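You operate a simulated robot arm through the tools that you are given. There is no shell and no other tool. Be economical: measure what you need, move in short steps, check, and stop when the job is done.

You are at the controls of a simulated robot arm. One attempt, no reset.

## Task
Stack the carton marked "72 VOLT" from the steel table on top of the carton marked "TYPE 2". Then press the key two two times. Then put the relay on the steel table away on the top of the steel workbench. Do these in the order given.

Only the result counts: the job must be done as asked and must still hold three seconds after the hand-in. Knocking over, shifting, dropping, spilling or breaking anything else fails it.

## Robot
A 7-joint arm with a two-finger gripper on a trunk, on a base that drives. Base frame: it is fixed to the floor where the robot stands at the start and does not move with it; the origin is under the middle of the robot, x ahead of it, y to its left, z up; the surface under the hand at the start is at about z = 0.8. Lengths are in m, angles in rad, forces in N, time in s.
With the tool pointing down near the work surface it reaches from about 0.3 to 0.8 m from the robot's upright axis, wherever it stands. Its first joint turns from -2.897 to 2.897 rad. Places, roughly: key two [0.5, -0.6, 0.8]; top of the steel workbench [-4.6, 2.7, 0.9]. Payload 2.45 kg.
The TCP is the grasp point between the finger pads, 0.027 m short of the fingertips. In the tool frame z runs along the fingers and y along their closing line. The gripper opens to 0.08 m. The gripper's body begins 0.054 m behind the TCP.
Orientation is that of the tool frame in the base frame, as a unit quaternion [w, x, y, z]. With the fingers straight down and closing along the base's y, the tool's x points along the base's -x, its y along +y and its z along -z.

## Interface
- The arm moves only by the tool arm_command. Its argument "motion" is a list of rows, each a list of 7 numbers: the turn, a rotation vector about the tool's x, y, z in rad, then the shift along the tool's x, y, z in mm, then the gripper command, from -1 (shut) to 1 (fully open), values between in proportion. In form: [[rx, ry, rz, tx, ty, tz, gripper], ...]. A call has 1 to 12 rows; each row shifts and turns the commanded pose from where the row before left it, along the tool's axes as they then stand. Rows are played at 5 a second. More than 0.05 m and 0.15 rad between two rows, or a gripper value outside its range, and nothing of the call is played. Where a pose cannot be reached the arm comes as near as it can. A force on the tool above 40 N (or 10 N above the force at the start of the call, whichever is more), or a blocked arm, ends the call early, and 0.2 s more pass. The fingers move at their own pace (about 0.153 m/s each) and stop on an object; they squeeze with about 27 N. The grip force told is the motor's: it shows also when the fingers shut on nothing. Time passes only in rows, and 0.2 s behind the last, so rows that do not move let the fingers close. It gives the time, the measured TCP pose, the force on the tool (base axes), the opening and the grip force at its end, in the units of the frame above (readings bear some noise), with the torque about the TCP (base axes, N m) and any sound that the robot's microphone picked up.
- Cameras (640 x 400 px; columns grow to the right, rows downward): "scene" is now at [0.0502, 0.1063, 1.5946]; the picture's right is [-0.42, -0.91, 0.00], its down [-0.69, 0.32, -0.65] and it looks along [0.59, -0.27, -0.76] (base axes); focal length 273 px, centre (320, 200). "wrist" rides on the gripper at [0.063, 0.012, -0.079] in the tool frame; the picture's right is [-0.19, 0.98, 0.00], its down [-0.72, -0.14, -0.68] and it looks along [-0.67, -0.13, 0.73] (tool axes); focal length 226 px, centre (320, 200). There is no depth. A picture from a camera that has moved, and an enlarged one, comes with that camera's place and axes in the base frame and with its lens.
- capture(camera): a new picture of that camera. The clock stands still meanwhile.
- move_column(by): slides the trunk up (or, below 0, down) by that many m; the arm and the scene camera ride with it, the base frame stays. It gives what a move gives, with no picture.
- drive_base(legs): drives the robot by 1 to 6 legs, each [ahead, turn to the left] in m and rad, along the robot's own axes; the way and the turn of a leg run together, so that a leg with both is an arc; at most 1.5 m and 3.142 rad a leg. The arm and the cameras ride along, it lands a little off, and it stops where it bumps. It gives what a move gives.
- turn_head(pan, tilt): turns the head with the scene camera to pan (to the left, within 2.094 rad either way) and tilt (down, from -0.506 to 1.204), counted from straight ahead of the robot. It gives what a move gives.
- enlarge(camera, box): a new picture of the part [left, top, right, bottom] of that camera's present view, enlarged. The clock stands still meanwhile.
- sign_off(): hands the job in; it is judged then, once.

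Go step by step. Nothing tells you exact positions but the pictures and the camera data: compare them with the known pose of the tool, close in by small moves and look again before you grip or let go. The budget is 165 turns and 120 pictures, counting those below and the enlarged ones. Unless the task says otherwise, let go and move clear before handing in, and close with one line.

The tools are called after "Request:" by a JSON object that holds its "api" and its "payload". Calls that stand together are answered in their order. arm_command: Moves the arm, as the interface text tells. Its arguments: {"type":"object","properties":{"motion":{"type":"array"}},"required":["motion"]} The other tools are called the same way: move_column (by) slides the trunk up or down; drive_base (legs) drives the base; turn_head (pan, tilt) turns the head that bears the scene camera; capture (camera) takes a picture; enlarge (camera, box) takes an enlarged picture of a part of a camera's view; sign_off () hands the job in.

At the start:

```text
clock: 0.0
tcp_pos: [0.5381, -0.0998, 1.1877]
orientation: [0.0, 0.0, 1.0, 0.0]
contact_force: [0.4, -0.6, -0.4]
wrist_torque: [0.01, 0.02, 0.01]
grip_width: 0.0803
grasp_force: 0.1
trunk travel left (down, up): [-0.225, 0.315]
robot x, y, heading: [0.0048, 0.0031, 0.001]
head pan, tilt: [-0.429, 0.859]
```

scene: 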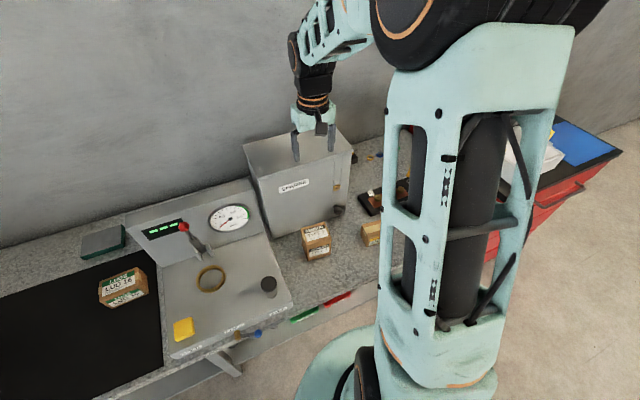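
wrist: 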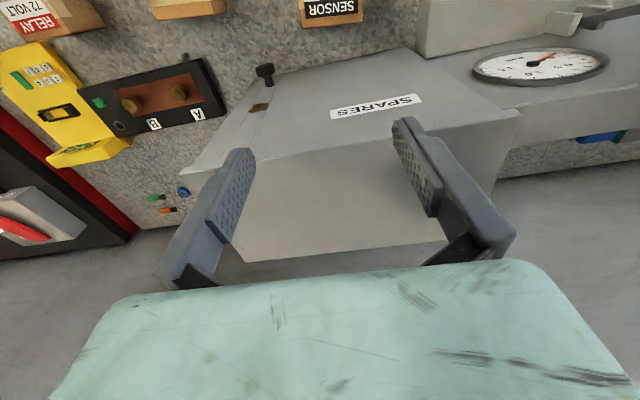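

I see a steel table with several cartons, a cabinet marked SPARES, and a device panel. I'll look around with the head before acting.

Request:
{"api": "enlarge", "payload": {"camera": "scene", "box": [80, 180, 400, 380]}}

Request:
{"api": "enlarge", "payload": {"camera": "wrist", "box": [0, 0, 400, 250]}}

Request:
{"api": "turn_head", "payload": {"pan": -1.1, "tilt": 0.85}}

```text
2.00 times, centred on (240, 280) of scene
camera zoom: at [0.0502, 0.1063, 1.5946], right [-0.42, -0.91, 0.0], down [-0.69, 0.32, -0.65], along [0.59, -0.27, -0.76], focal length 546 px, centre (480, 40)
```

zoom: 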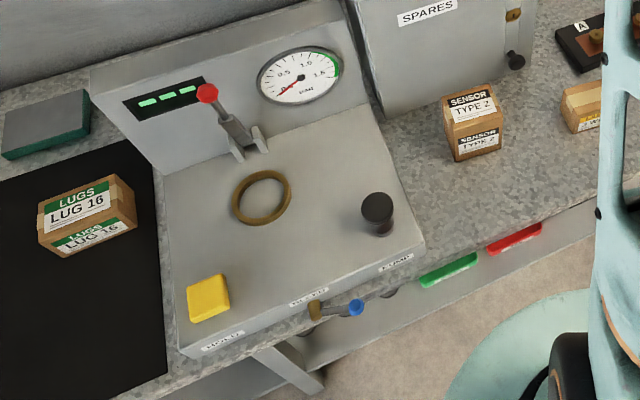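

```text
1.60 times, centred on (200, 125) of wrist
camera zoom: at [0.4746, -0.0867, 1.2681], right [0.19, 0.98, 0.0], down [0.72, -0.14, 0.68], along [0.67, -0.13, -0.73], focal length 362 px, centre (512, 320)
```

zoom: 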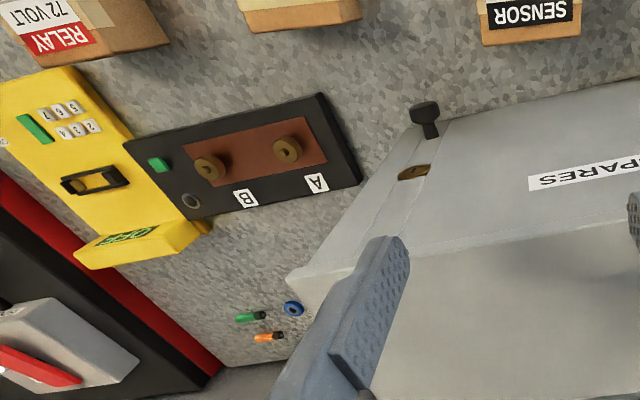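

```text
clock: 1.1
tcp_pos: [0.5387, -0.0994, 1.1869]
orientation: [-0.001, 0.0, 1.0, 0.001]
contact_force: [0.4, 0.5, -0.2]
wrist_torque: [0.0, 0.0, -0.02]
grip_width: 0.0798
grasp_force: 0.1
trunk travel left (down, up): [-0.225, 0.315]
robot x, y, heading: [0.0025, 0.0025, -0.002]
head pan, tilt: [-1.1, 0.85]
```

Now look at the right side of the table.

Request:
{"api": "capture", "payload": {"camera": "scene"}}

```text
115 pictures are left
camera scene: at [0.0151, 0.0691, 1.5954], right [-0.89, -0.45, 0.0], down [-0.34, 0.67, -0.66], along [0.3, -0.59, -0.75], focal length 273 px, centre (320, 200)
```

scene: 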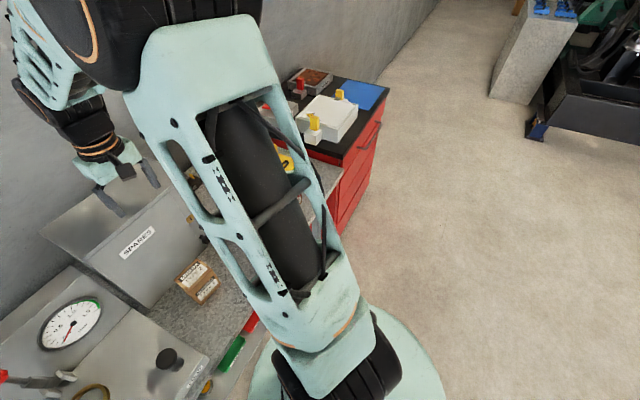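

The "TYPE 2" carton is near (0.49,-0.08), and the "72 VOLT RELAY" carton is roughly at (0.43,-0.48). I'll move the hand high to the right to view it with the wrist camera.

Request:
{"api": "arm_command", "payload": {"motion": [[0, 0, 0, 15, -40, 0, 1], [0, 0, 0, 15, -40, 0, 1], [0, 0, 0, 15, -40, 0, 1], [0, 0, 0, 15, -40, 0, 1], [0, 0, 0, 20, -40, 0, 1], [0, 0, 0, 20, -40, 0, 1], [0, 0, 0, 20, -40, 0, 1], [0, 0, 0, 20, -40, 0, 1], [0, 0, 0, 0, 0, 0, 1]]}}

Request:
{"api": "capture", "payload": {"camera": "wrist"}}

Request:
{"api": "capture", "payload": {"camera": "scene"}}

```text
clock: 3.0
tcp_pos: [0.3972, -0.4187, 1.188]
orientation: [-0.001, 0.0, 1.0, 0.0]
contact_force: [0.5, 0.1, -0.5]
wrist_torque: [0.02, 0.0, -0.03]
grip_width: 0.0802
grasp_force: 0.1
trunk travel left (down, up): [-0.225, 0.315]
robot x, y, heading: [-0.0026, -0.0014, -0.003]
head pan, tilt: [-1.1, 0.85]
```

```text
114 pictures are left
camera wrist: at [0.3342, -0.406, 1.2684], right [0.19, 0.98, 0.0], down [0.72, -0.14, 0.68], along [0.67, -0.13, -0.73], focal length 226 px, centre (320, 200)
```

wrist: 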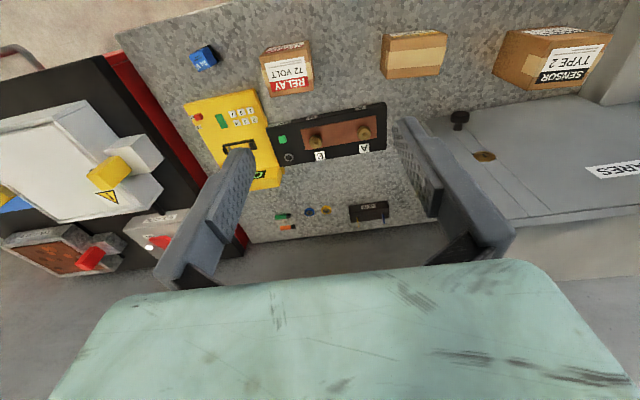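

```text
113 pictures are left
camera scene: at [0.015, 0.0688, 1.5954], right [-0.89, -0.45, 0.0], down [-0.34, 0.67, -0.66], along [0.3, -0.59, -0.75], focal length 273 px, centre (320, 200)
```

scene: 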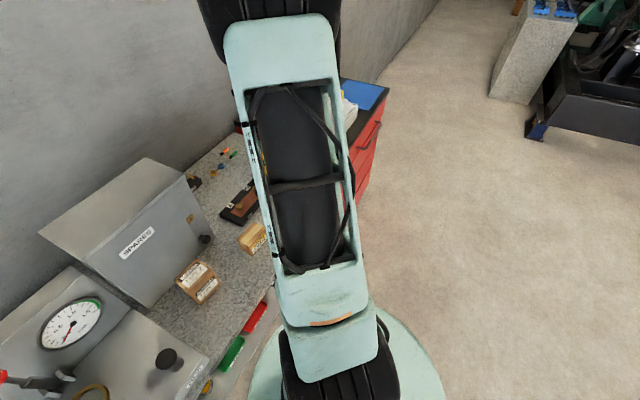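

I'll enlarge this view to identify the objects, including the relay and the keypad.

Request:
{"api": "enlarge", "payload": {"camera": "wrist", "box": [160, 20, 320, 120]}}

Request:
{"api": "enlarge", "payload": {"camera": "wrist", "box": [240, 140, 432, 260]}}

Request:
{"api": "enlarge", "payload": {"camera": "wrist", "box": [370, 10, 630, 172]}}

```text
4.00 times, centred on (240, 70) of wrist
camera zoom: at [0.3342, -0.406, 1.2684], right [0.19, 0.98, 0.0], down [0.72, -0.14, 0.68], along [0.67, -0.13, -0.73], focal length 904 px, centre (640, 720)
```

zoom: 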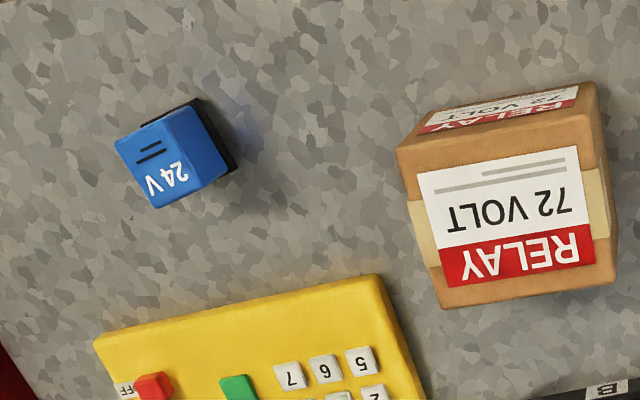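

```text
3.33 times, centred on (336, 200) of wrist
camera zoom: at [0.3342, -0.406, 1.2684], right [0.19, 0.98, 0.0], down [0.72, -0.14, 0.68], along [0.67, -0.13, -0.73], focal length 754 px, centre (267, 200)
```

zoom: 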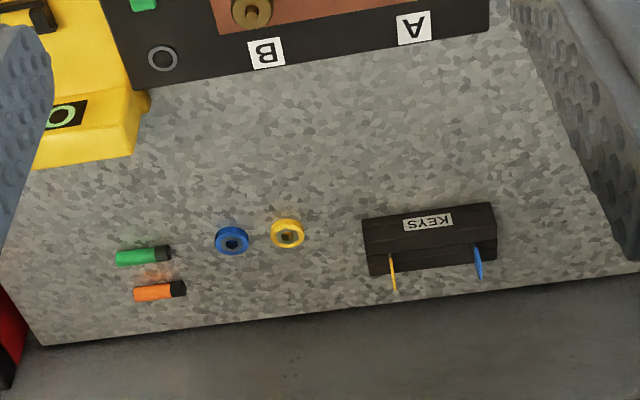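

```text
2.46 times, centred on (500, 91) of wrist
camera zoom: at [0.3342, -0.406, 1.2684], right [0.19, 0.98, 0.0], down [0.72, -0.14, 0.68], along [0.67, -0.13, -0.73], focal length 556 px, centre (-123, 468)
```

zoom: 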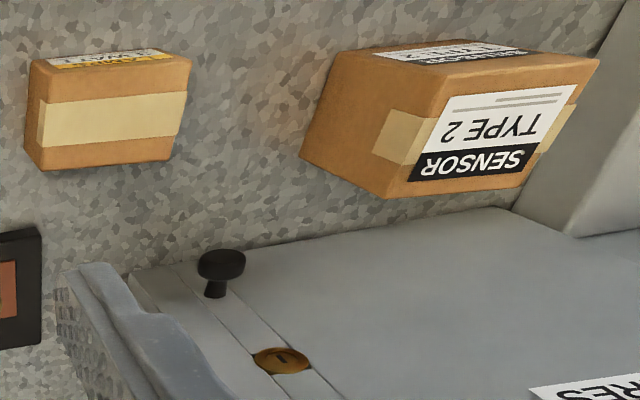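

The relay is the blue "24V" block, and the keypad is on the yellow meter. I'll go lower for a second view of the 72 VOLT carton.

Request:
{"api": "arm_command", "payload": {"motion": [[0, 0, 0, 5, -10, 35, 1], [0, 0, 0, 5, -10, 35, 1], [0, 0, 0, 5, -10, 35, 1], [0, 0, 0, 5, -10, 35, 1], [0, 0, 0, 0, -10, 0, 1]]}}

Request:
{"api": "enlarge", "payload": {"camera": "wrist", "box": [160, 0, 480, 200]}}

```text
clock: 4.2
tcp_pos: [0.3774, -0.4695, 1.0478]
orientation: [0.0, 0.0, 1.0, 0.0]
contact_force: [0.0, -0.2, -0.3]
wrist_torque: [0.01, 0.02, 0.01]
grip_width: 0.08
grasp_force: 0.2
trunk travel left (down, up): [-0.225, 0.315]
robot x, y, heading: [0.0017, 0.0016, -0.001]
head pan, tilt: [-1.1, 0.85]
```

```text
2.00 times, centred on (320, 100) of wrist
camera zoom: at [0.3138, -0.4569, 1.1284], right [0.19, 0.98, 0.0], down [0.72, -0.14, 0.68], along [0.67, -0.13, -0.73], focal length 452 px, centre (320, 400)
```

zoom: 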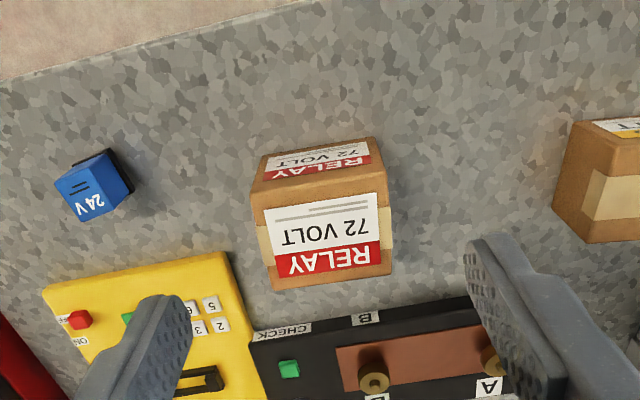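

The 72 VOLT carton is at about x 0.392–0.457, y −0.514–−0.437, with its top at about 0.86. Before gripping I'll view the TYPE 2 carton from above.

Request:
{"api": "arm_command", "payload": {"motion": [[0, 0, 0, 0, 40, -20, 1], [0, 0, 0, 0, 45, -20, 1], [0, 0, 0, 0, 45, -20, 1], [0, 0, 0, 0, 45, 0, 1], [0, 0, 0, 0, 45, 0, 1], [0, 0, 0, 0, 45, 0, 1], [0, 0, 0, 0, 45, 0, 1], [0, 0, 0, 0, 45, 0, 1], [0, 0, 0, 0, 45, 0, 1], [0, 0, 0, 0, 0, 0, 1]]}}

Request:
{"api": "enlarge", "payload": {"camera": "wrist", "box": [160, 0, 480, 200]}}

Request:
{"api": "capture", "payload": {"camera": "scene"}}

```text
clock: 6.5
tcp_pos: [0.3773, -0.0713, 1.108]
orientation: [0.001, 0.0, 1.0, 0.0]
contact_force: [-1.0, 0.1, 0.1]
wrist_torque: [0.01, 0.02, -0.02]
grip_width: 0.0801
grasp_force: 0.0
trunk travel left (down, up): [-0.225, 0.315]
robot x, y, heading: [0.0, 0.0024, -0.003]
head pan, tilt: [-1.1, 0.85]
```

```text
2.00 times, centred on (320, 100) of wrist
camera zoom: at [0.3133, -0.0571, 1.1879], right [0.19, 0.98, 0.0], down [0.72, -0.14, 0.68], along [0.67, -0.13, -0.73], focal length 452 px, centre (320, 400)
```

zoom: 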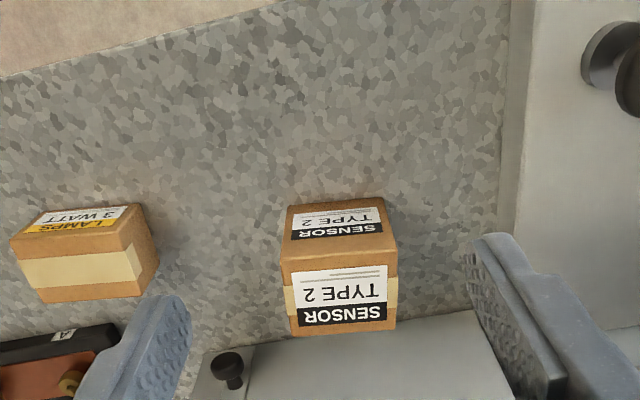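

```text
107 pictures are left
camera scene: at [0.015, 0.0692, 1.5953], right [-0.89, -0.45, 0.0], down [-0.34, 0.67, -0.66], along [0.3, -0.59, -0.75], focal length 273 px, centre (320, 200)
```

scene: 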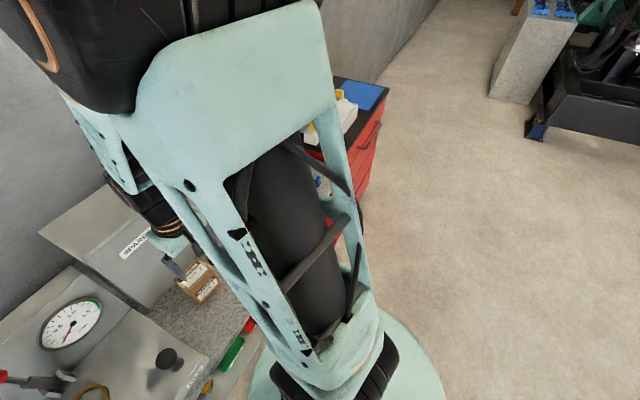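

TYPE 2 carton: centre ≈ (0.482, −0.074), top ≈ 0.894, yaw ≈ −0.11. Now I go back above the 72 VOLT carton and turn the tool 90° so it grips along x, the short side.

Request:
{"api": "arm_command", "payload": {"motion": [[0, 0, 0, -4.75, -40, 0, 1], [0, 0, 0, -4.75, -40, 0, 1], [0, 0, 0, -4.75, -40, 0, 1], [0, 0, 0, -4.75, -40, 0, 1], [0, 0, 0, -4.75, -40, 0, 1], [0, 0, 0, -4.75, -40, 0, 1], [0, 0, 0, -4.75, -40, 0, 1], [0, 0, 0, -4.75, -40, 0, 1], [0, 0, 0, -4.75, -40, 0, 1], [0, 0, 0, -4.75, -44, 0, 1]]}}

Request:
{"api": "arm_command", "payload": {"motion": [[0, 0, 0.145, 0, 0, 0, 1], [0, 0, 0.145, 0, 0, 0, 1], [0, 0, 0.145, 0, 0, 0, 1], [0, 0, 0.145, 0, 0, 0, 1], [0, 0, 0.145, 0, 0, 0, 1], [0, 0, 0.145, 0, 0, 0, 1], [0, 0, 0.145, 0, 0, 0, 1], [0, 0, 0.145, 0, 0, 0, 1], [0, 0, 0.145, 0, 0, 0, 1], [0, 0, 0.145, 0, 0, 0, 1], [0, 0, 0.145, 0, 0, 0, 1], [0, 0, 0, 0, 0, 0, 1]]}}

Request:
{"api": "capture", "payload": {"camera": "wrist"}}

Request:
{"api": "capture", "payload": {"camera": "scene"}}

```text
clock: 8.7
tcp_pos: [0.4267, -0.4759, 1.1076]
orientation: [0.0, 0.0, 1.0, 0.001]
contact_force: [-0.6, 0.1, -0.7]
wrist_torque: [0.01, 0.0, 0.03]
grip_width: 0.08
grasp_force: 0.0
trunk travel left (down, up): [-0.225, 0.315]
robot x, y, heading: [-0.0005, -0.0011, -0.001]
head pan, tilt: [-1.1, 0.85]
```

```text
clock: 11.2
tcp_pos: [0.4272, -0.4737, 1.1071]
orientation: [0.0, 0.716, 0.698, 0.001]
contact_force: [-0.4, 0.0, 0.1]
wrist_torque: [-0.01, -0.02, 0.01]
grip_width: 0.0799
grasp_force: 0.0
trunk travel left (down, up): [-0.225, 0.315]
robot x, y, heading: [0.0006, 0.0035, 0.003]
head pan, tilt: [-1.1, 0.85]
```

```text
106 pictures are left
camera wrist: at [0.4406, -0.4102, 1.1877], right [0.98, -0.22, 0.0], down [-0.16, -0.71, 0.68], along [-0.15, -0.67, -0.73], focal length 226 px, centre (320, 200)
```

wrist: 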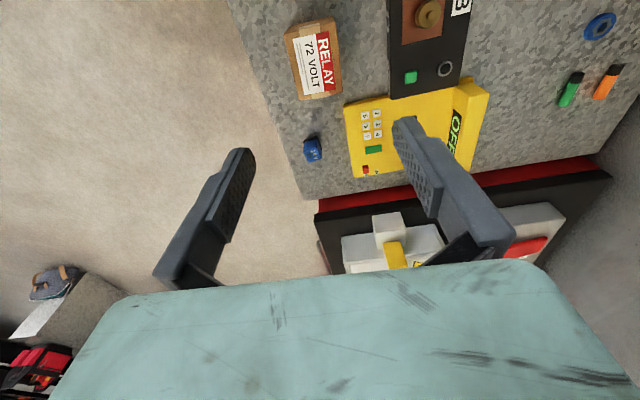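

```text
105 pictures are left
camera scene: at [0.0151, 0.0689, 1.5954], right [-0.89, -0.45, 0.0], down [-0.34, 0.67, -0.66], along [0.3, -0.59, -0.75], focal length 273 px, centre (320, 200)
```

scene: 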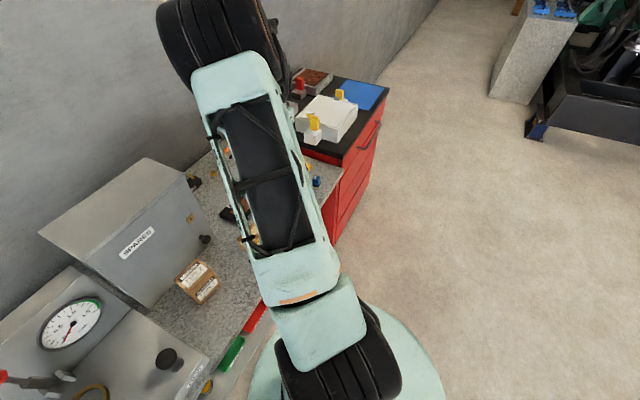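

I'll enlarge the carton to refine its pose.

Request:
{"api": "enlarge", "payload": {"camera": "wrist", "box": [250, 0, 442, 120]}}

```text
3.33 times, centred on (346, 60) of wrist
camera zoom: at [0.4406, -0.4102, 1.1877], right [0.98, -0.22, 0.0], down [-0.16, -0.71, 0.68], along [-0.15, -0.67, -0.73], focal length 754 px, centre (233, 667)
```

zoom: 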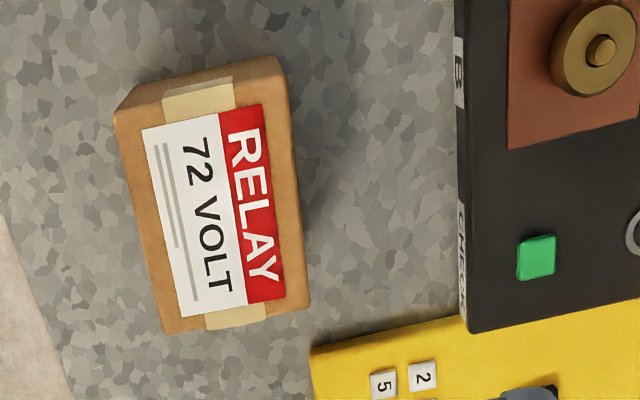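

Carton centre ≈ (0.421, −0.479), width along x ≈ 0.062. Descending to just above it and checking.

Request:
{"api": "arm_command", "payload": {"motion": [[0, 0, 0, -4, -5, 45, 1], [0, 0, 0, 0, 0, 45, 1], [0, 0, 0, 0, 0, 45, 1], [0, 0, 0, 0, 0, 45, 1], [0, 0, 0, 0, 0, 0, 1]]}}

Request:
{"api": "capture", "payload": {"camera": "wrist"}}

```text
clock: 12.4
tcp_pos: [0.4202, -0.4772, 0.9261]
orientation: [-0.001, 0.716, 0.699, 0.0]
contact_force: [0.0, -0.8, 0.4]
wrist_torque: [0.01, 0.01, -0.02]
grip_width: 0.0801
grasp_force: 0.0
trunk travel left (down, up): [-0.225, 0.315]
robot x, y, heading: [0.001, -0.0002, -0.001]
head pan, tilt: [-1.1, 0.85]
```

```text
103 pictures are left
camera wrist: at [0.4342, -0.4142, 1.0077], right [0.98, -0.22, 0.0], down [-0.16, -0.71, 0.68], along [-0.15, -0.67, -0.73], focal length 226 px, centre (320, 200)
```

wrist: 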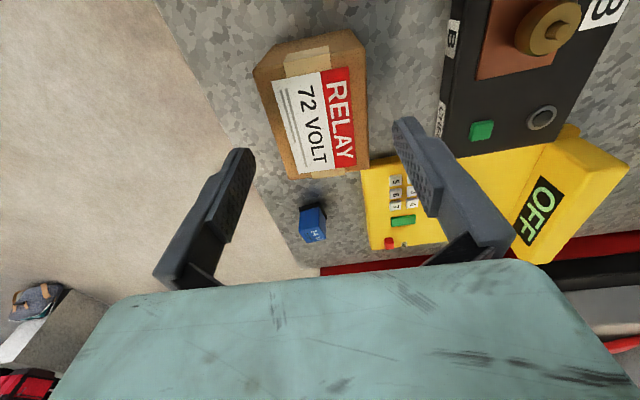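

Alignment is consistent, so I'll descend and grip.

Request:
{"api": "arm_command", "payload": {"motion": [[0, 0, 0, 0, 0, 30, 1], [0, 0, 0, 0, 0, 30, 1], [0, 0, 0, 0, 0, 27, 1], [0, 0, 0, 0, 0, 0, 1], [0, 0, 0, 0, 0, 0, -1], [0, 0, 0, 0, 0, 0, -1], [0, 0, 0, 0, 0, 0, -1]]}}

Request:
{"api": "capture", "payload": {"camera": "wrist"}}

```text
clock: 14.1
tcp_pos: [0.4215, -0.4766, 0.8402]
orientation: [0.0, 0.715, 0.699, 0.001]
contact_force: [-0.3, -0.5, -0.6]
wrist_torque: [0.0, -0.01, 0.03]
grip_width: 0.0595
grasp_force: 26.4
trunk travel left (down, up): [-0.225, 0.315]
robot x, y, heading: [-0.0008, -0.0032, -0.004]
head pan, tilt: [-1.1, 0.85]
```

```text
102 pictures are left
camera wrist: at [0.4353, -0.4128, 0.9205], right [0.98, -0.22, 0.0], down [-0.16, -0.71, 0.68], along [-0.15, -0.67, -0.73], focal length 226 px, centre (320, 200)
```

wrist: 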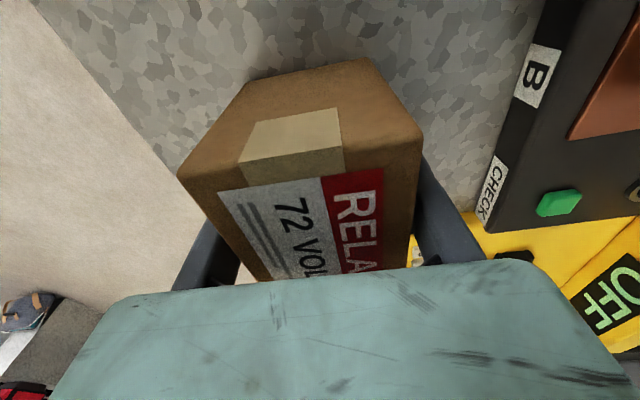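

Gripped (width 0.0595). Lift and carry toward TYPE 2 at a safe height.

Request:
{"api": "arm_command", "payload": {"motion": [[0, 0, 0, 0, 0, -20, -1], [0, 0, 0, 0, 0, -45, -1], [0, 0, 0, 0, 0, -45, -1], [0, 0, 0, 0, 0, -45, -1], [0, 0, 0, 0, 0, -45, -1], [0, 0, 0, 0, 0, 0, -1]]}}

Request:
{"api": "arm_command", "payload": {"motion": [[0, 0, 0, 40, 0, 0, -1], [0, 0, 0, 40, 0, 0, -1], [0, 0, 0, 40, 0, 0, -1], [0, 0, 0, 40, 0, 0, -1], [0, 0, 0, 40, 0, 0, -1], [0, 0, 0, 40, 5, 0, -1], [0, 0, 0, 40, 5, 0, -1], [0, 0, 0, 40, 10, 0, -1], [0, 0, 0, 40, 10, 0, -1], [0, 0, 0.08, 40, 10, 0, -1], [0, 0, 0, 0, 0, 0, -1]]}}

Request:
{"api": "capture", "payload": {"camera": "wrist"}}

Request:
{"api": "capture", "payload": {"camera": "scene"}}

```text
clock: 15.4
tcp_pos: [0.4222, -0.476, 1.0416]
orientation: [0.0, 0.716, 0.698, 0.0]
contact_force: [0.4, 0.1, -0.4]
wrist_torque: [0.0, 0.02, -0.01]
grip_width: 0.0
grasp_force: 26.6
trunk travel left (down, up): [-0.225, 0.315]
robot x, y, heading: [-0.002, 0.0005, 0.005]
head pan, tilt: [-1.1, 0.85]
```

```text
clock: 17.9
tcp_pos: [0.4693, -0.0795, 1.0416]
orientation: [0.0, 0.743, 0.669, 0.001]
contact_force: [-0.4, -0.7, -0.2]
wrist_torque: [0.0, 0.0, -0.01]
grip_width: 0.0
grasp_force: 27.2
trunk travel left (down, up): [-0.225, 0.315]
robot x, y, heading: [-0.0012, -0.0009, 0.004]
head pan, tilt: [-1.1, 0.85]
```

```text
101 pictures are left
camera wrist: at [0.4889, -0.017, 1.1229], right [0.96, -0.3, 0.0], down [-0.22, -0.7, 0.68], along [-0.2, -0.65, -0.73], focal length 226 px, centre (320, 200)
```

wrist: 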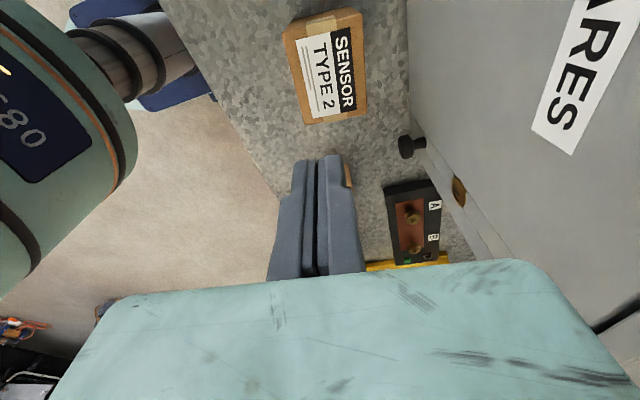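

```text
100 pictures are left
camera scene: at [0.015, 0.0693, 1.5953], right [-0.89, -0.45, 0.0], down [-0.34, 0.67, -0.66], along [0.3, -0.59, -0.75], focal length 273 px, centre (320, 200)
```

scene: 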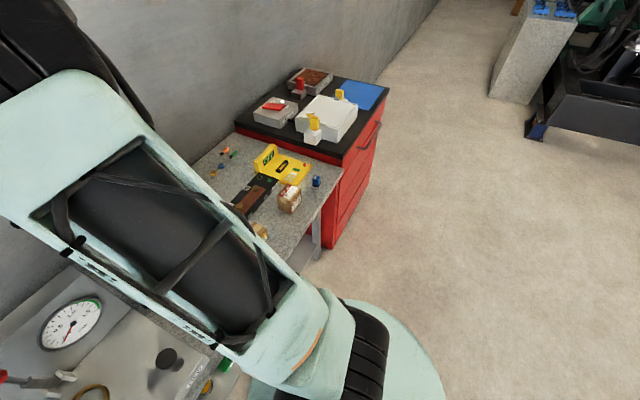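

The carton slipped out of the fingers when I lifted, and it appears to be still on the table upright. Let me inspect it.

Request:
{"api": "enlarge", "payload": {"camera": "scene", "box": [200, 120, 360, 220]}}

Request:
{"api": "enlarge", "payload": {"camera": "wrist", "box": [220, 0, 476, 160]}}

```text
4.00 times, centred on (280, 170) of scene
camera zoom: at [0.015, 0.0693, 1.5953], right [-0.89, -0.45, 0.0], down [-0.34, 0.67, -0.66], along [0.3, -0.59, -0.75], focal length 1092 px, centre (480, 320)
```

zoom: 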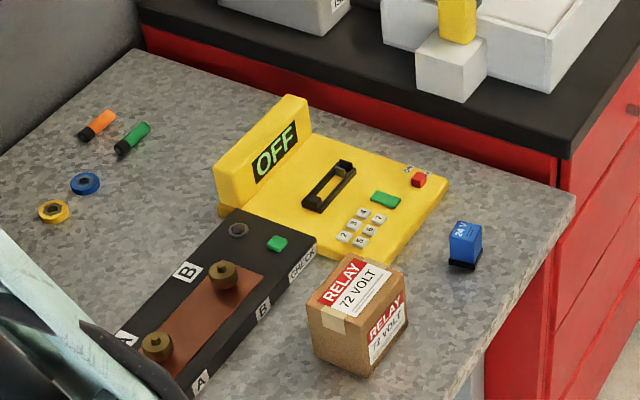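

```text
2.50 times, centred on (348, 80) of wrist
camera zoom: at [0.4889, -0.017, 1.1229], right [0.96, -0.3, 0.0], down [-0.22, -0.7, 0.68], along [-0.2, -0.65, -0.73], focal length 565 px, centre (250, 500)
```

zoom: 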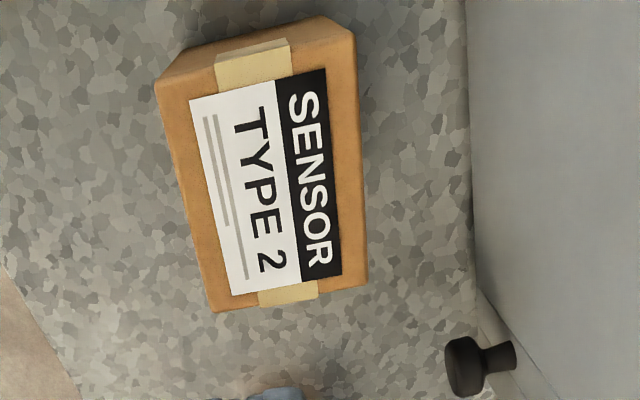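

The 72 VOLT carton still stands upright near its old spot. I'll go back above it, open, and re-measure.

Request:
{"api": "arm_command", "payload": {"motion": [[0, 0, -0.08, -40, -4, 0, 1], [0, 0, 0, -40, -4, 0, 1], [0, 0, 0, -40, -4, 0, 1], [0, 0, 0, -40, -4, 0, 1], [0, 0, 0, -40, -4, 0, 1], [0, 0, 0, -40, -4, 0, 1], [0, 0, 0, -40, -4, 0, 1], [0, 0, 0, -40, -4, 0, 1], [0, 0, 0, -40, -4, 0, 1], [0, 0, 0, -40, -2, 0, 1], [0, 0, 0, 0, 0, 0, 1]]}}

Request:
{"api": "enlarge", "payload": {"camera": "wrist", "box": [200, 0, 520, 200]}}

```text
clock: 20.2
tcp_pos: [0.4209, -0.4778, 1.0406]
orientation: [0.0, 0.716, 0.699, 0.0]
contact_force: [1.0, -0.5, -0.8]
wrist_torque: [0.02, 0.02, -0.02]
grip_width: 0.08
grasp_force: 0.0
trunk travel left (down, up): [-0.225, 0.315]
robot x, y, heading: [-0.0023, 0.0023, -0.003]
head pan, tilt: [-1.1, 0.85]
```

```text
2.00 times, centred on (360, 100) of wrist
camera zoom: at [0.4344, -0.4141, 1.1211], right [0.98, -0.22, 0.0], down [-0.16, -0.71, 0.68], along [-0.15, -0.67, -0.73], focal length 452 px, centre (240, 400)
```

zoom: 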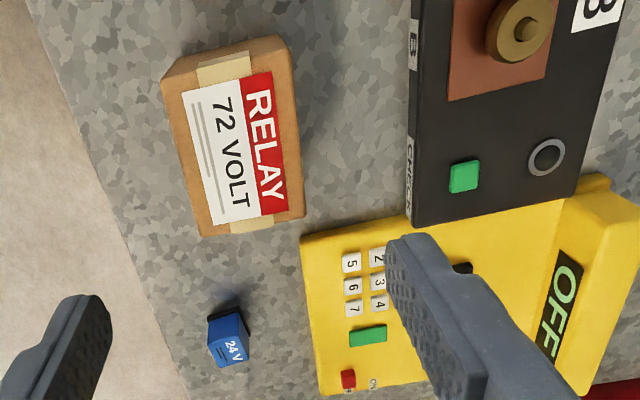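

The carton didn't move. I'll re-grip slightly lower, hold longer, and lift gently to test.

Request:
{"api": "arm_command", "payload": {"motion": [[0, 0, 0.02, -3, -1, 45, 1], [0, 0, 0, 0, 0, 45, 1], [0, 0, 0, 0, 0, 45, 1], [0, 0, 0, 0, 0, 40, 1], [0, 0, 0, 0, 0, 32, 1], [0, 0, 0, 0, 0, 0, 1], [0, 0, 0, 0, 0, 0, -1], [0, 0, 0, 0, 0, 0, -1], [0, 0, 0, 0, 0, 0, -1], [0, 0, 0, 0, 0, 0, -1]]}}

Request:
{"api": "arm_command", "payload": {"motion": [[0, 0, 0, 0, 0, -3, -1], [0, 0, 0, 0, 0, -3, -1], [0, 0, 0, 0, 0, -4, -1], [0, 0, 0, 0, 0, 0, -1]]}}

Request:
{"api": "capture", "payload": {"camera": "wrist"}}

```text
clock: 22.4
tcp_pos: [0.4186, -0.4823, 0.8343]
orientation: [0.0, 0.723, 0.691, 0.0]
contact_force: [0.1, -0.1, -0.2]
wrist_torque: [0.0, 0.02, 0.02]
grip_width: 0.0592
grasp_force: 26.9
trunk travel left (down, up): [-0.225, 0.315]
robot x, y, heading: [0.0004, 0.0014, -0.0]
head pan, tilt: [-1.1, 0.85]
```

```text
clock: 23.4
tcp_pos: [0.4187, -0.4802, 0.8438]
orientation: [0.0, 0.723, 0.691, 0.0]
contact_force: [0.0, 0.4, -1.4]
wrist_torque: [-0.02, 0.0, -0.01]
grip_width: 0.0593
grasp_force: 26.9
trunk travel left (down, up): [-0.225, 0.315]
robot x, y, heading: [0.0015, 0.0004, 0.002]
head pan, tilt: [-1.1, 0.85]
```

```text
96 pictures are left
camera wrist: at [0.434, -0.4168, 0.9245], right [0.97, -0.24, 0.0], down [-0.17, -0.71, 0.68], along [-0.16, -0.66, -0.73], focal length 226 px, centre (320, 200)
```

wrist: 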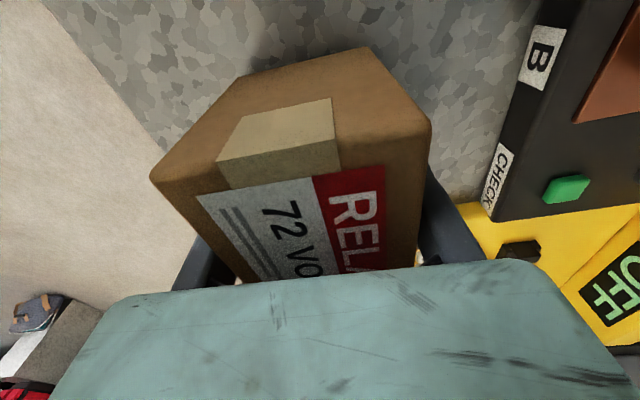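

The carton is rising with the fingers now. Continue lifting gently.

Request:
{"api": "arm_command", "payload": {"motion": [[0, 0, 0, 0, 0, -8, -1], [0, 0, 0, 0, 0, -12, -1], [0, 0, 0, 0, 0, -15, -1], [0, 0, 0, 0, 0, -20, -1], [0, 0, 0, 0, 0, -20, -1], [0, 0, 0, 0, 0, -20, -1], [0, 0, 0, 0, 0, -20, -1], [0, 0, 0, 0, 0, -20, -1], [0, 0, 0, 0, 0, -20, -1], [0, 0, 0, 0, 0, -20, -1], [0, 0, 0, 0, 0, -15, -1], [0, 0, 0, 0, 0, -8, -1]]}}

Request:
{"api": "capture", "payload": {"camera": "wrist"}}

```text
clock: 26.1
tcp_pos: [0.4192, -0.4799, 1.0426]
orientation: [0.0, 0.722, 0.691, -0.001]
contact_force: [0.5, -0.1, -2.3]
wrist_torque: [-0.01, 0.01, -0.01]
grip_width: 0.0596
grasp_force: 26.5
trunk travel left (down, up): [-0.225, 0.315]
robot x, y, heading: [-0.0013, 0.0009, -0.001]
head pan, tilt: [-1.1, 0.85]
```

```text
95 pictures are left
camera wrist: at [0.4345, -0.4173, 1.1229], right [0.97, -0.24, 0.0], down [-0.17, -0.71, 0.68], along [-0.16, -0.66, -0.73], focal length 226 px, centre (320, 200)
```

wrist: 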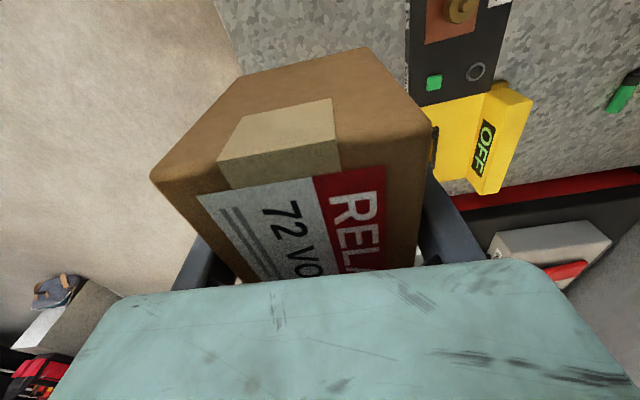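

Held firmly. Carry to above TYPE 2 in moderate steps.

Request:
{"api": "arm_command", "payload": {"motion": [[0, 0, 0, 15, 1, 0, -1], [0, 0, 0, 25, 3, 0, -1], [0, 0, 0, 30, 3, 0, -1], [0, 0, 0, 30, 3, 0, -1], [0, 0, 0, 30, 3, 0, -1], [0, 0, 0, 30, 3, 0, -1], [0, 0, 0, 30, 3, 0, -1], [0, 0, 0, 30, 3, 0, -1], [0, 0, 0, 30, 3, 0, -1], [0, 0, 0, 30, 3, 0, -1], [0, 0, 0, 30, 3, 0, -1], [0, 0, 0, 30, 3, 0, -1]]}}

Request:
{"api": "arm_command", "payload": {"motion": [[0, 0, 0, 30, 3, 0, -1], [0, 0, 0, 22, 3, 0, -1], [0, 0, 0, 15, 3, 0, -1], [0, 0, 0.035, 0, 0, 0, -1], [0, 0, 0.035, 0, 0, 0, -1], [0, 0, 0, 0, 0, 0, -1]]}}

Request:
{"api": "capture", "payload": {"camera": "wrist"}}

Request:
{"api": "capture", "payload": {"camera": "scene"}}

```text
clock: 28.6
tcp_pos: [0.4672, -0.1416, 1.0424]
orientation: [0.0, 0.723, 0.691, 0.0]
contact_force: [0.3, 0.4, -1.8]
wrist_torque: [0.02, 0.01, 0.02]
grip_width: 0.0591
grasp_force: 26.6
trunk travel left (down, up): [-0.225, 0.315]
robot x, y, heading: [-0.0038, -0.0006, -0.002]
head pan, tilt: [-1.1, 0.85]
```

```text
clock: 30.1
tcp_pos: [0.48, -0.0745, 1.0414]
orientation: [0.0, 0.747, 0.665, 0.0]
contact_force: [-0.3, 0.3, -0.9]
wrist_torque: [0.03, -0.02, 0.01]
grip_width: 0.0596
grasp_force: 27.0
trunk travel left (down, up): [-0.225, 0.315]
robot x, y, heading: [0.0029, -0.0017, -0.001]
head pan, tilt: [-1.1, 0.85]
```

```text
94 pictures are left
camera wrist: at [0.4996, -0.0128, 1.1219], right [0.95, -0.31, 0.0], down [-0.22, -0.7, 0.68], along [-0.21, -0.65, -0.73], focal length 226 px, centre (320, 200)
```

wrist: 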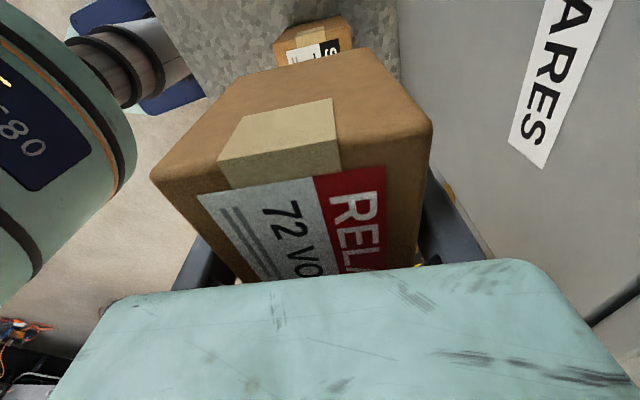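

```text
93 pictures are left
camera scene: at [0.0151, 0.0692, 1.5953], right [-0.89, -0.45, 0.0], down [-0.34, 0.67, -0.66], along [0.3, -0.59, -0.75], focal length 273 px, centre (320, 200)
```

scene: 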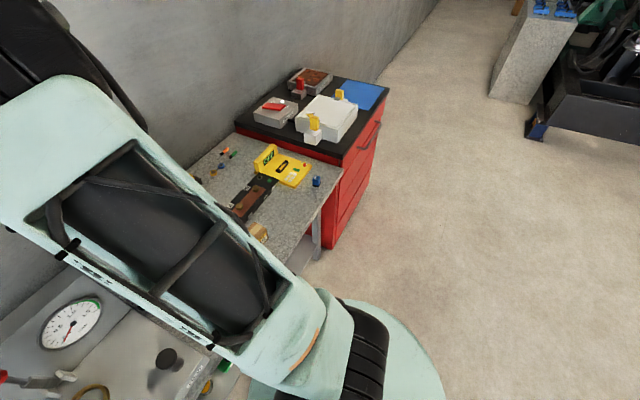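

Position matches. Descend to just above expected contact (TCP ≈ 0.928), then in small steps.

Request:
{"api": "arm_command", "payload": {"motion": [[0, 0, 0, 0, 0, 20, -1], [0, 0, 0, 0, 0, 25, -1], [0, 0, 0, 0, 0, 25, -1], [0, 0, 0, 0, 0, 20, -1], [0, 0, 0, 0, 0, 10, -1], [0, 0, 0, 0, 0, 0, -1]]}}

Request:
{"api": "capture", "payload": {"camera": "wrist"}}

```text
clock: 31.4
tcp_pos: [0.4806, -0.0749, 0.9405]
orientation: [0.0, 0.747, 0.665, 0.001]
contact_force: [0.1, -0.5, -1.7]
wrist_torque: [0.0, -0.01, -0.02]
grip_width: 0.0596
grasp_force: 27.1
trunk travel left (down, up): [-0.225, 0.315]
robot x, y, heading: [-0.0008, 0.0015, 0.002]
head pan, tilt: [-1.1, 0.85]
```

```text
92 pictures are left
camera wrist: at [0.4996, -0.0133, 1.0213], right [0.95, -0.3, 0.0], down [-0.22, -0.7, 0.68], along [-0.21, -0.65, -0.73], focal length 226 px, centre (320, 200)
```

wrist: 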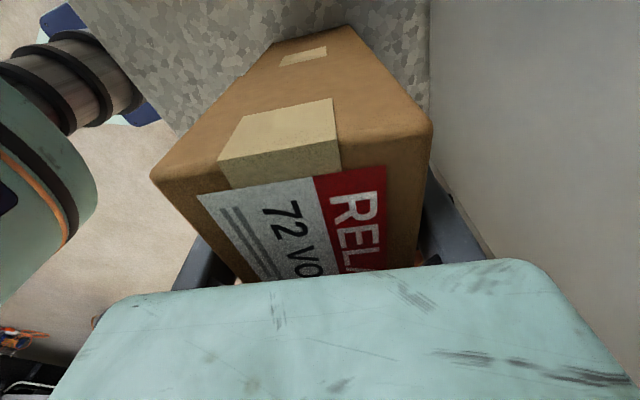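

Sides look flush. Lower gently until contact.

Request:
{"api": "arm_command", "payload": {"motion": [[0, 0, 0, 0, 0, 3, -1], [0, 0, 0, 0, 0, 3, -1], [0, 0, 0, 0, 0, 0, -1]]}}

Request:
{"api": "arm_command", "payload": {"motion": [[0, 0, 0, 0, 0, 2, -1], [0, 0, 0, 0, 0, 2, -1], [0, 0, 0, 0, 0, 0, -1]]}}

```text
clock: 32.2
tcp_pos: [0.4803, -0.075, 0.9357]
orientation: [0.0, 0.747, 0.665, 0.001]
contact_force: [0.6, 1.1, -0.6]
wrist_torque: [0.01, 0.01, 0.02]
grip_width: 0.0596
grasp_force: 26.9
trunk travel left (down, up): [-0.225, 0.315]
robot x, y, heading: [-0.0001, -0.0006, -0.005]
head pan, tilt: [-1.1, 0.85]
```

```text
clock: 33.0
tcp_pos: [0.4802, -0.0757, 0.9336]
orientation: [0.002, 0.746, 0.665, 0.002]
contact_force: [-0.1, -0.5, 24.9]
wrist_torque: [0.24, 0.36, 0.01]
grip_width: 0.0592
grasp_force: 27.5
trunk travel left (down, up): [-0.225, 0.315]
robot x, y, heading: [0.0005, 0.0028, -0.001]
head pan, tilt: [-1.1, 0.85]
```

Contact (25 N). Ease off a little and check before opening.

Request:
{"api": "arm_command", "payload": {"motion": [[0, 0, 0, 0, 0, -2, -1], [0, 0, 0, 0, 0, 0, -1]]}}

Request:
{"api": "capture", "payload": {"camera": "wrist"}}

```text
clock: 33.6
tcp_pos: [0.4794, -0.0749, 0.9343]
orientation: [-0.001, 0.746, 0.666, -0.001]
contact_force: [-0.7, -1.3, 0.5]
wrist_torque: [-0.01, -0.1, -0.04]
grip_width: 0.0594
grasp_force: 26.7
trunk travel left (down, up): [-0.225, 0.315]
robot x, y, heading: [-0.0005, 0.0005, 0.002]
head pan, tilt: [-1.1, 0.85]
```

```text
91 pictures are left
camera wrist: at [0.4989, -0.0129, 1.0141], right [0.95, -0.3, 0.0], down [-0.22, -0.7, 0.68], along [-0.21, -0.65, -0.73], focal length 226 px, centre (320, 200)
```

wrist: 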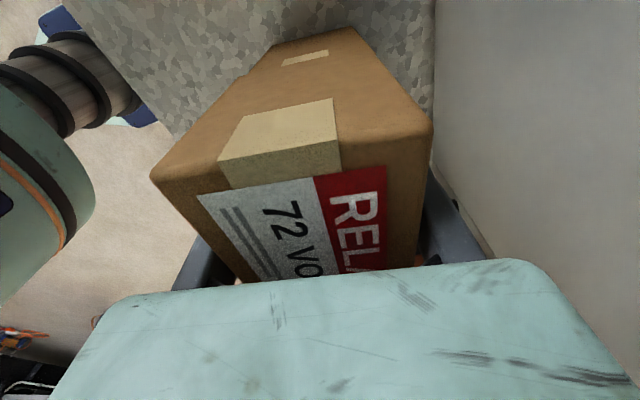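

It rests with near-zero force. Open modestly and rise straight up.

Request:
{"api": "arm_command", "payload": {"motion": [[0, 0, 0, 0, 0, 0, 0.7], [0, 0, 0, 0, 0, 0, 0.8], [0, 0, 0, 0, 0, -10, 0.8], [0, 0, 0, 0, 0, -20, 0.8], [0, 0, 0, 0, 0, -30, 0.8], [0, 0, 0, 0, 0, -40, 0.8], [0, 0, 0, 0, 0, -40, 0.8], [0, 0, 0, 0, 0, -40, 0.8]]}}

Request:
{"api": "capture", "payload": {"camera": "wrist"}}

```text
clock: 35.5
tcp_pos: [0.4816, -0.075, 1.1131]
orientation: [0.0, 0.747, 0.665, -0.001]
contact_force: [-0.4, 0.8, -1.0]
wrist_torque: [-0.01, -0.02, 0.03]
grip_width: 0.072
grasp_force: 0.1
trunk travel left (down, up): [-0.225, 0.315]
robot x, y, heading: [-0.0017, -0.0023, -0.001]
head pan, tilt: [-1.1, 0.85]
```

```text
90 pictures are left
camera wrist: at [0.5014, -0.0131, 1.1937], right [0.95, -0.3, 0.0], down [-0.22, -0.7, 0.68], along [-0.21, -0.65, -0.73], focal length 226 px, centre (320, 200)
```

wrist: 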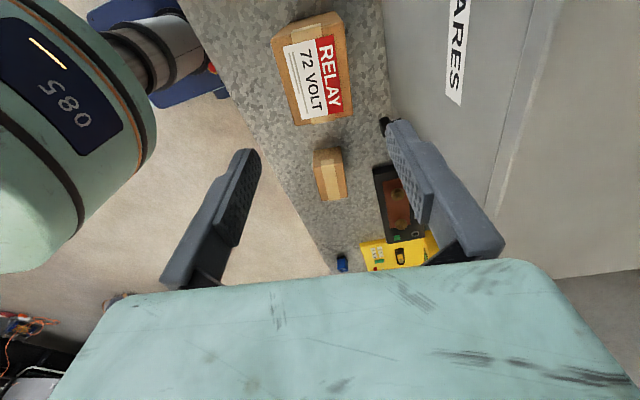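

The 72 VOLT carton is now on TYPE 2. Next I go over to the yellow keypad to view the keys.

Request:
{"api": "arm_command", "payload": {"motion": [[0, 0, -0.115, 0, 0, 0, 1], [0, 0, 0, -43, 0, 0, 1], [0, 0, 0, -43, 0, 0, 1], [0, 0, 0, -43, 0, 0, 1], [0, 0, 0, -43, 0, 0, 1], [0, 0, 0, -43, 0, 0, 1], [0, 0, 0, -43, 0, 0, 1], [0, 0, 0, -43, 0, 0, 1], [0, 0, 0, -43, 0, 0, 1], [0, 0, 0, -43, 0, 0, 1], [0, 0, 0, -43, 0, 0, 1], [0, 0, 0, -43, 0, 0, 1]]}}

Request:
{"api": "capture", "payload": {"camera": "scene"}}

Request:
{"api": "capture", "payload": {"camera": "wrist"}}

```text
clock: 38.0
tcp_pos: [0.4806, -0.5501, 1.1119]
orientation: [-0.002, 0.707, 0.708, 0.0]
contact_force: [-0.2, 0.1, -0.2]
wrist_torque: [0.01, 0.02, 0.03]
grip_width: 0.0799
grasp_force: 0.1
trunk travel left (down, up): [-0.225, 0.315]
robot x, y, heading: [-0.0009, 0.0011, -0.001]
head pan, tilt: [-1.1, 0.85]
```

```text
89 pictures are left
camera scene: at [0.015, 0.0679, 1.5953], right [-0.89, -0.45, 0.0], down [-0.34, 0.67, -0.66], along [0.3, -0.59, -0.75], focal length 273 px, centre (320, 200)
```

scene: 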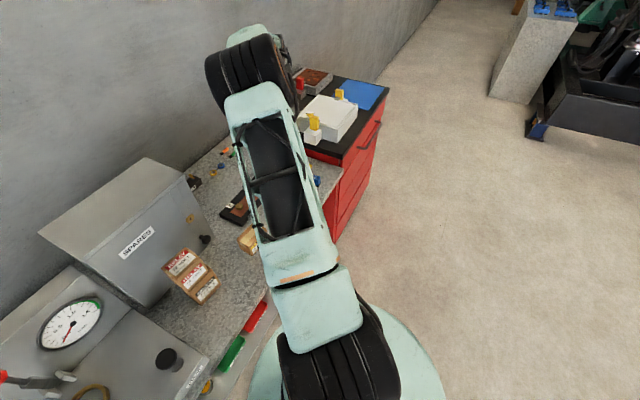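

```text
88 pictures are left
camera wrist: at [0.4921, -0.4871, 1.1932], right [0.98, -0.19, 0.0], down [-0.14, -0.72, 0.68], along [-0.13, -0.67, -0.73], focal length 226 px, centre (320, 200)
```

wrist: 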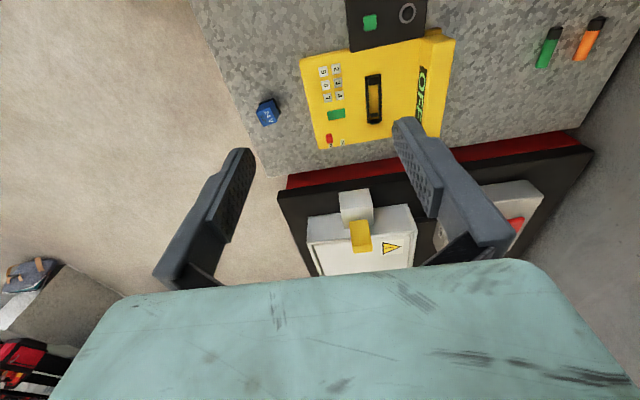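

The stack is good. Zoom in on the keypad, and take a second view from lower down for height.

Request:
{"api": "enlarge", "payload": {"camera": "wrist", "box": [240, 30, 400, 130]}}

Request:
{"api": "enlarge", "payload": {"camera": "scene", "box": [140, 230, 236, 310]}}

Request:
{"api": "arm_command", "payload": {"motion": [[0, 0, 0, 0, 0, 40, 1], [0, 0, 0, 0, 0, 40, 1], [0, 0, 0, 0, 0, 40, 1], [0, 0, 0, 0, 0, 0, 1]]}}

Request:
{"api": "enlarge", "payload": {"camera": "wrist", "box": [240, 0, 432, 120]}}

```text
4.00 times, centred on (320, 80) of wrist
camera zoom: at [0.4921, -0.4871, 1.1932], right [0.98, -0.19, 0.0], down [-0.14, -0.72, 0.68], along [-0.13, -0.67, -0.73], focal length 904 px, centre (320, 680)
```

zoom: 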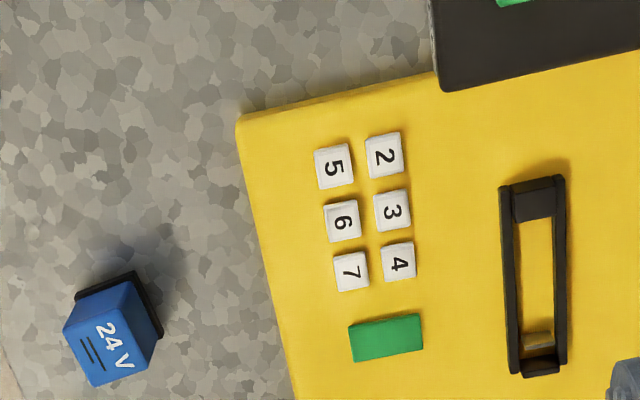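

```text
5.00 times, centred on (188, 270) of scene
camera zoom: at [0.015, 0.0679, 1.5953], right [-0.89, -0.45, 0.0], down [-0.34, 0.67, -0.66], along [0.3, -0.59, -0.75], focal length 1366 px, centre (980, -150)
```

zoom: 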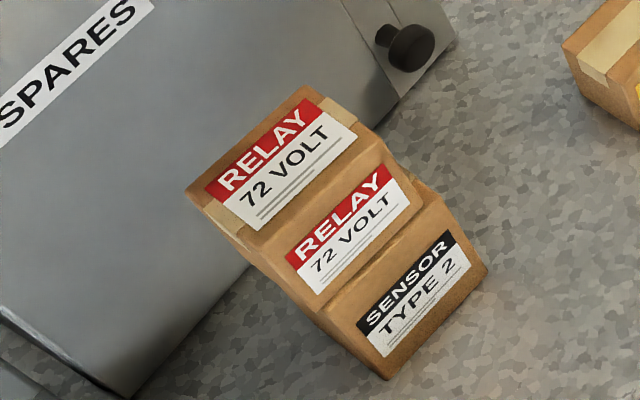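

```text
clock: 39.0
tcp_pos: [0.4797, -0.5487, 0.9935]
orientation: [0.001, 0.707, 0.707, -0.001]
contact_force: [-0.5, 0.7, -0.2]
wrist_torque: [0.0, 0.04, 0.0]
grip_width: 0.08
grasp_force: 0.1
trunk travel left (down, up): [-0.225, 0.315]
robot x, y, heading: [0.0014, -0.0023, -0.001]
head pan, tilt: [-1.1, 0.85]
```

```text
3.33 times, centred on (336, 60) of wrist
camera zoom: at [0.4917, -0.4862, 1.0742], right [0.98, -0.19, 0.0], down [-0.14, -0.72, 0.68], along [-0.13, -0.67, -0.73], focal length 754 px, centre (267, 667)
```

zoom: 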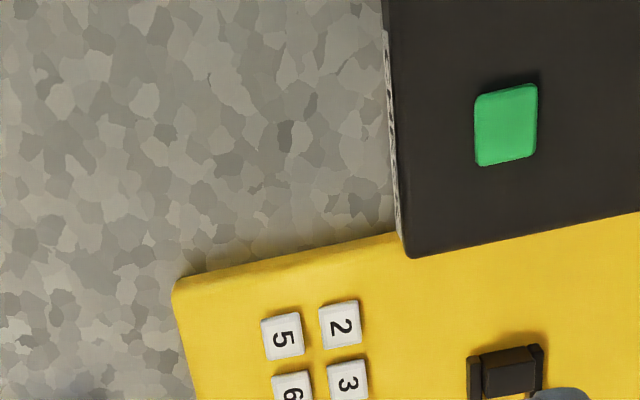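

Key 2 top is at ≈ (0.499, −0.574, ~0.82); keys are 14 mm, at about 20 mm pitch. I'll close the fingers and hover above it, biased slightly away from keys 3 and 5.

Request:
{"api": "arm_command", "payload": {"motion": [[0, 0, 0, -23, 22, 0, -1], [0, 0, 0, 0, 0, 40, -1], [0, 0, 0, 0, 0, 40, -1], [0, 0, 0, 0, 0, 33, -1], [0, 0, 0, 0, 0, 0, -1]]}}

Request:
{"api": "capture", "payload": {"camera": "wrist"}}

```text
clock: 40.2
tcp_pos: [0.5029, -0.5708, 0.8796]
orientation: [0.0, 0.707, 0.707, -0.001]
contact_force: [-0.1, 0.9, 0.0]
wrist_torque: [0.02, 0.01, 0.03]
grip_width: 0.0001
grasp_force: 27.1
trunk travel left (down, up): [-0.225, 0.315]
robot x, y, heading: [0.0, -0.001, -0.006]
head pan, tilt: [-1.1, 0.85]
```

```text
84 pictures are left
camera wrist: at [0.5147, -0.5066, 0.9609], right [0.98, -0.19, 0.0], down [-0.14, -0.72, 0.68], along [-0.13, -0.67, -0.73], focal length 226 px, centre (320, 200)
```

wrist: 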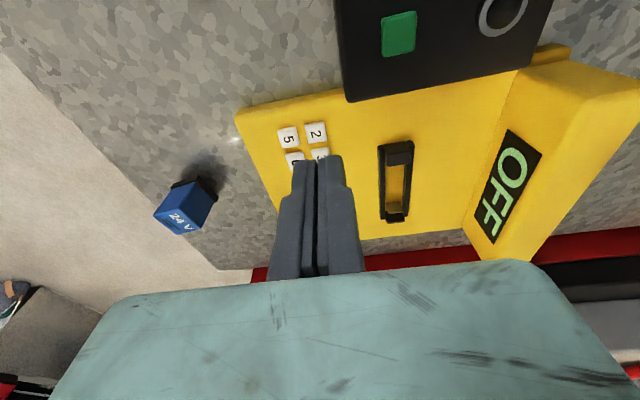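

The tip is well aligned with key 2. Descend close and feel for contact.

Request:
{"api": "arm_command", "payload": {"motion": [[0, 0, 0, -2, -1.5, 12, -1], [0, 0, 0, 0, 0, 12, -1], [0, 0, 0, 0, 0, 0, -1]]}}

Request:
{"api": "capture", "payload": {"camera": "wrist"}}

Request:
{"api": "arm_command", "payload": {"motion": [[0, 0, 0, 0, 0, 2, -1], [0, 0, 0, 0, 0, 2, -1], [0, 0, 0, 0, 0, 0, -1]]}}

```text
clock: 41.0
tcp_pos: [0.5012, -0.5722, 0.8562]
orientation: [0.001, 0.707, 0.707, 0.001]
contact_force: [-0.2, -0.9, -0.8]
wrist_torque: [0.01, 0.02, 0.01]
grip_width: 0.0
grasp_force: 27.6
trunk travel left (down, up): [-0.225, 0.315]
robot x, y, heading: [-0.0015, -0.0005, -0.002]
head pan, tilt: [-1.1, 0.85]
```

```text
83 pictures are left
camera wrist: at [0.5139, -0.5089, 0.9371], right [0.98, -0.19, 0.0], down [-0.14, -0.72, 0.68], along [-0.13, -0.67, -0.73], focal length 226 px, centre (320, 200)
```

wrist: 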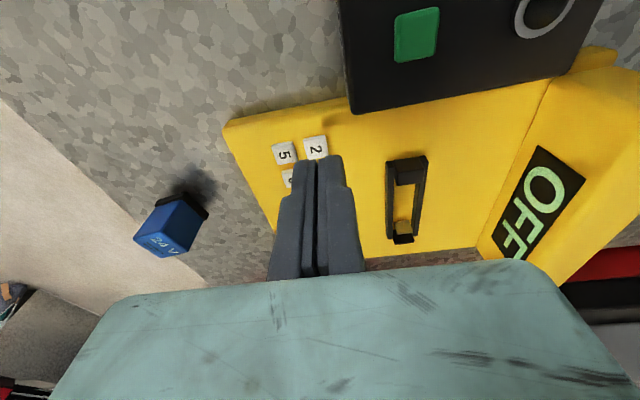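

```text
clock: 41.9
tcp_pos: [0.501, -0.5728, 0.8516]
orientation: [0.0, 0.707, 0.707, -0.001]
contact_force: [-0.5, 0.1, 0.5]
wrist_torque: [0.0, 0.02, -0.02]
grip_width: 0.0001
grasp_force: 27.0
trunk travel left (down, up): [-0.225, 0.315]
robot x, y, heading: [-0.0013, 0.0049, -0.002]
head pan, tilt: [-1.1, 0.85]
```

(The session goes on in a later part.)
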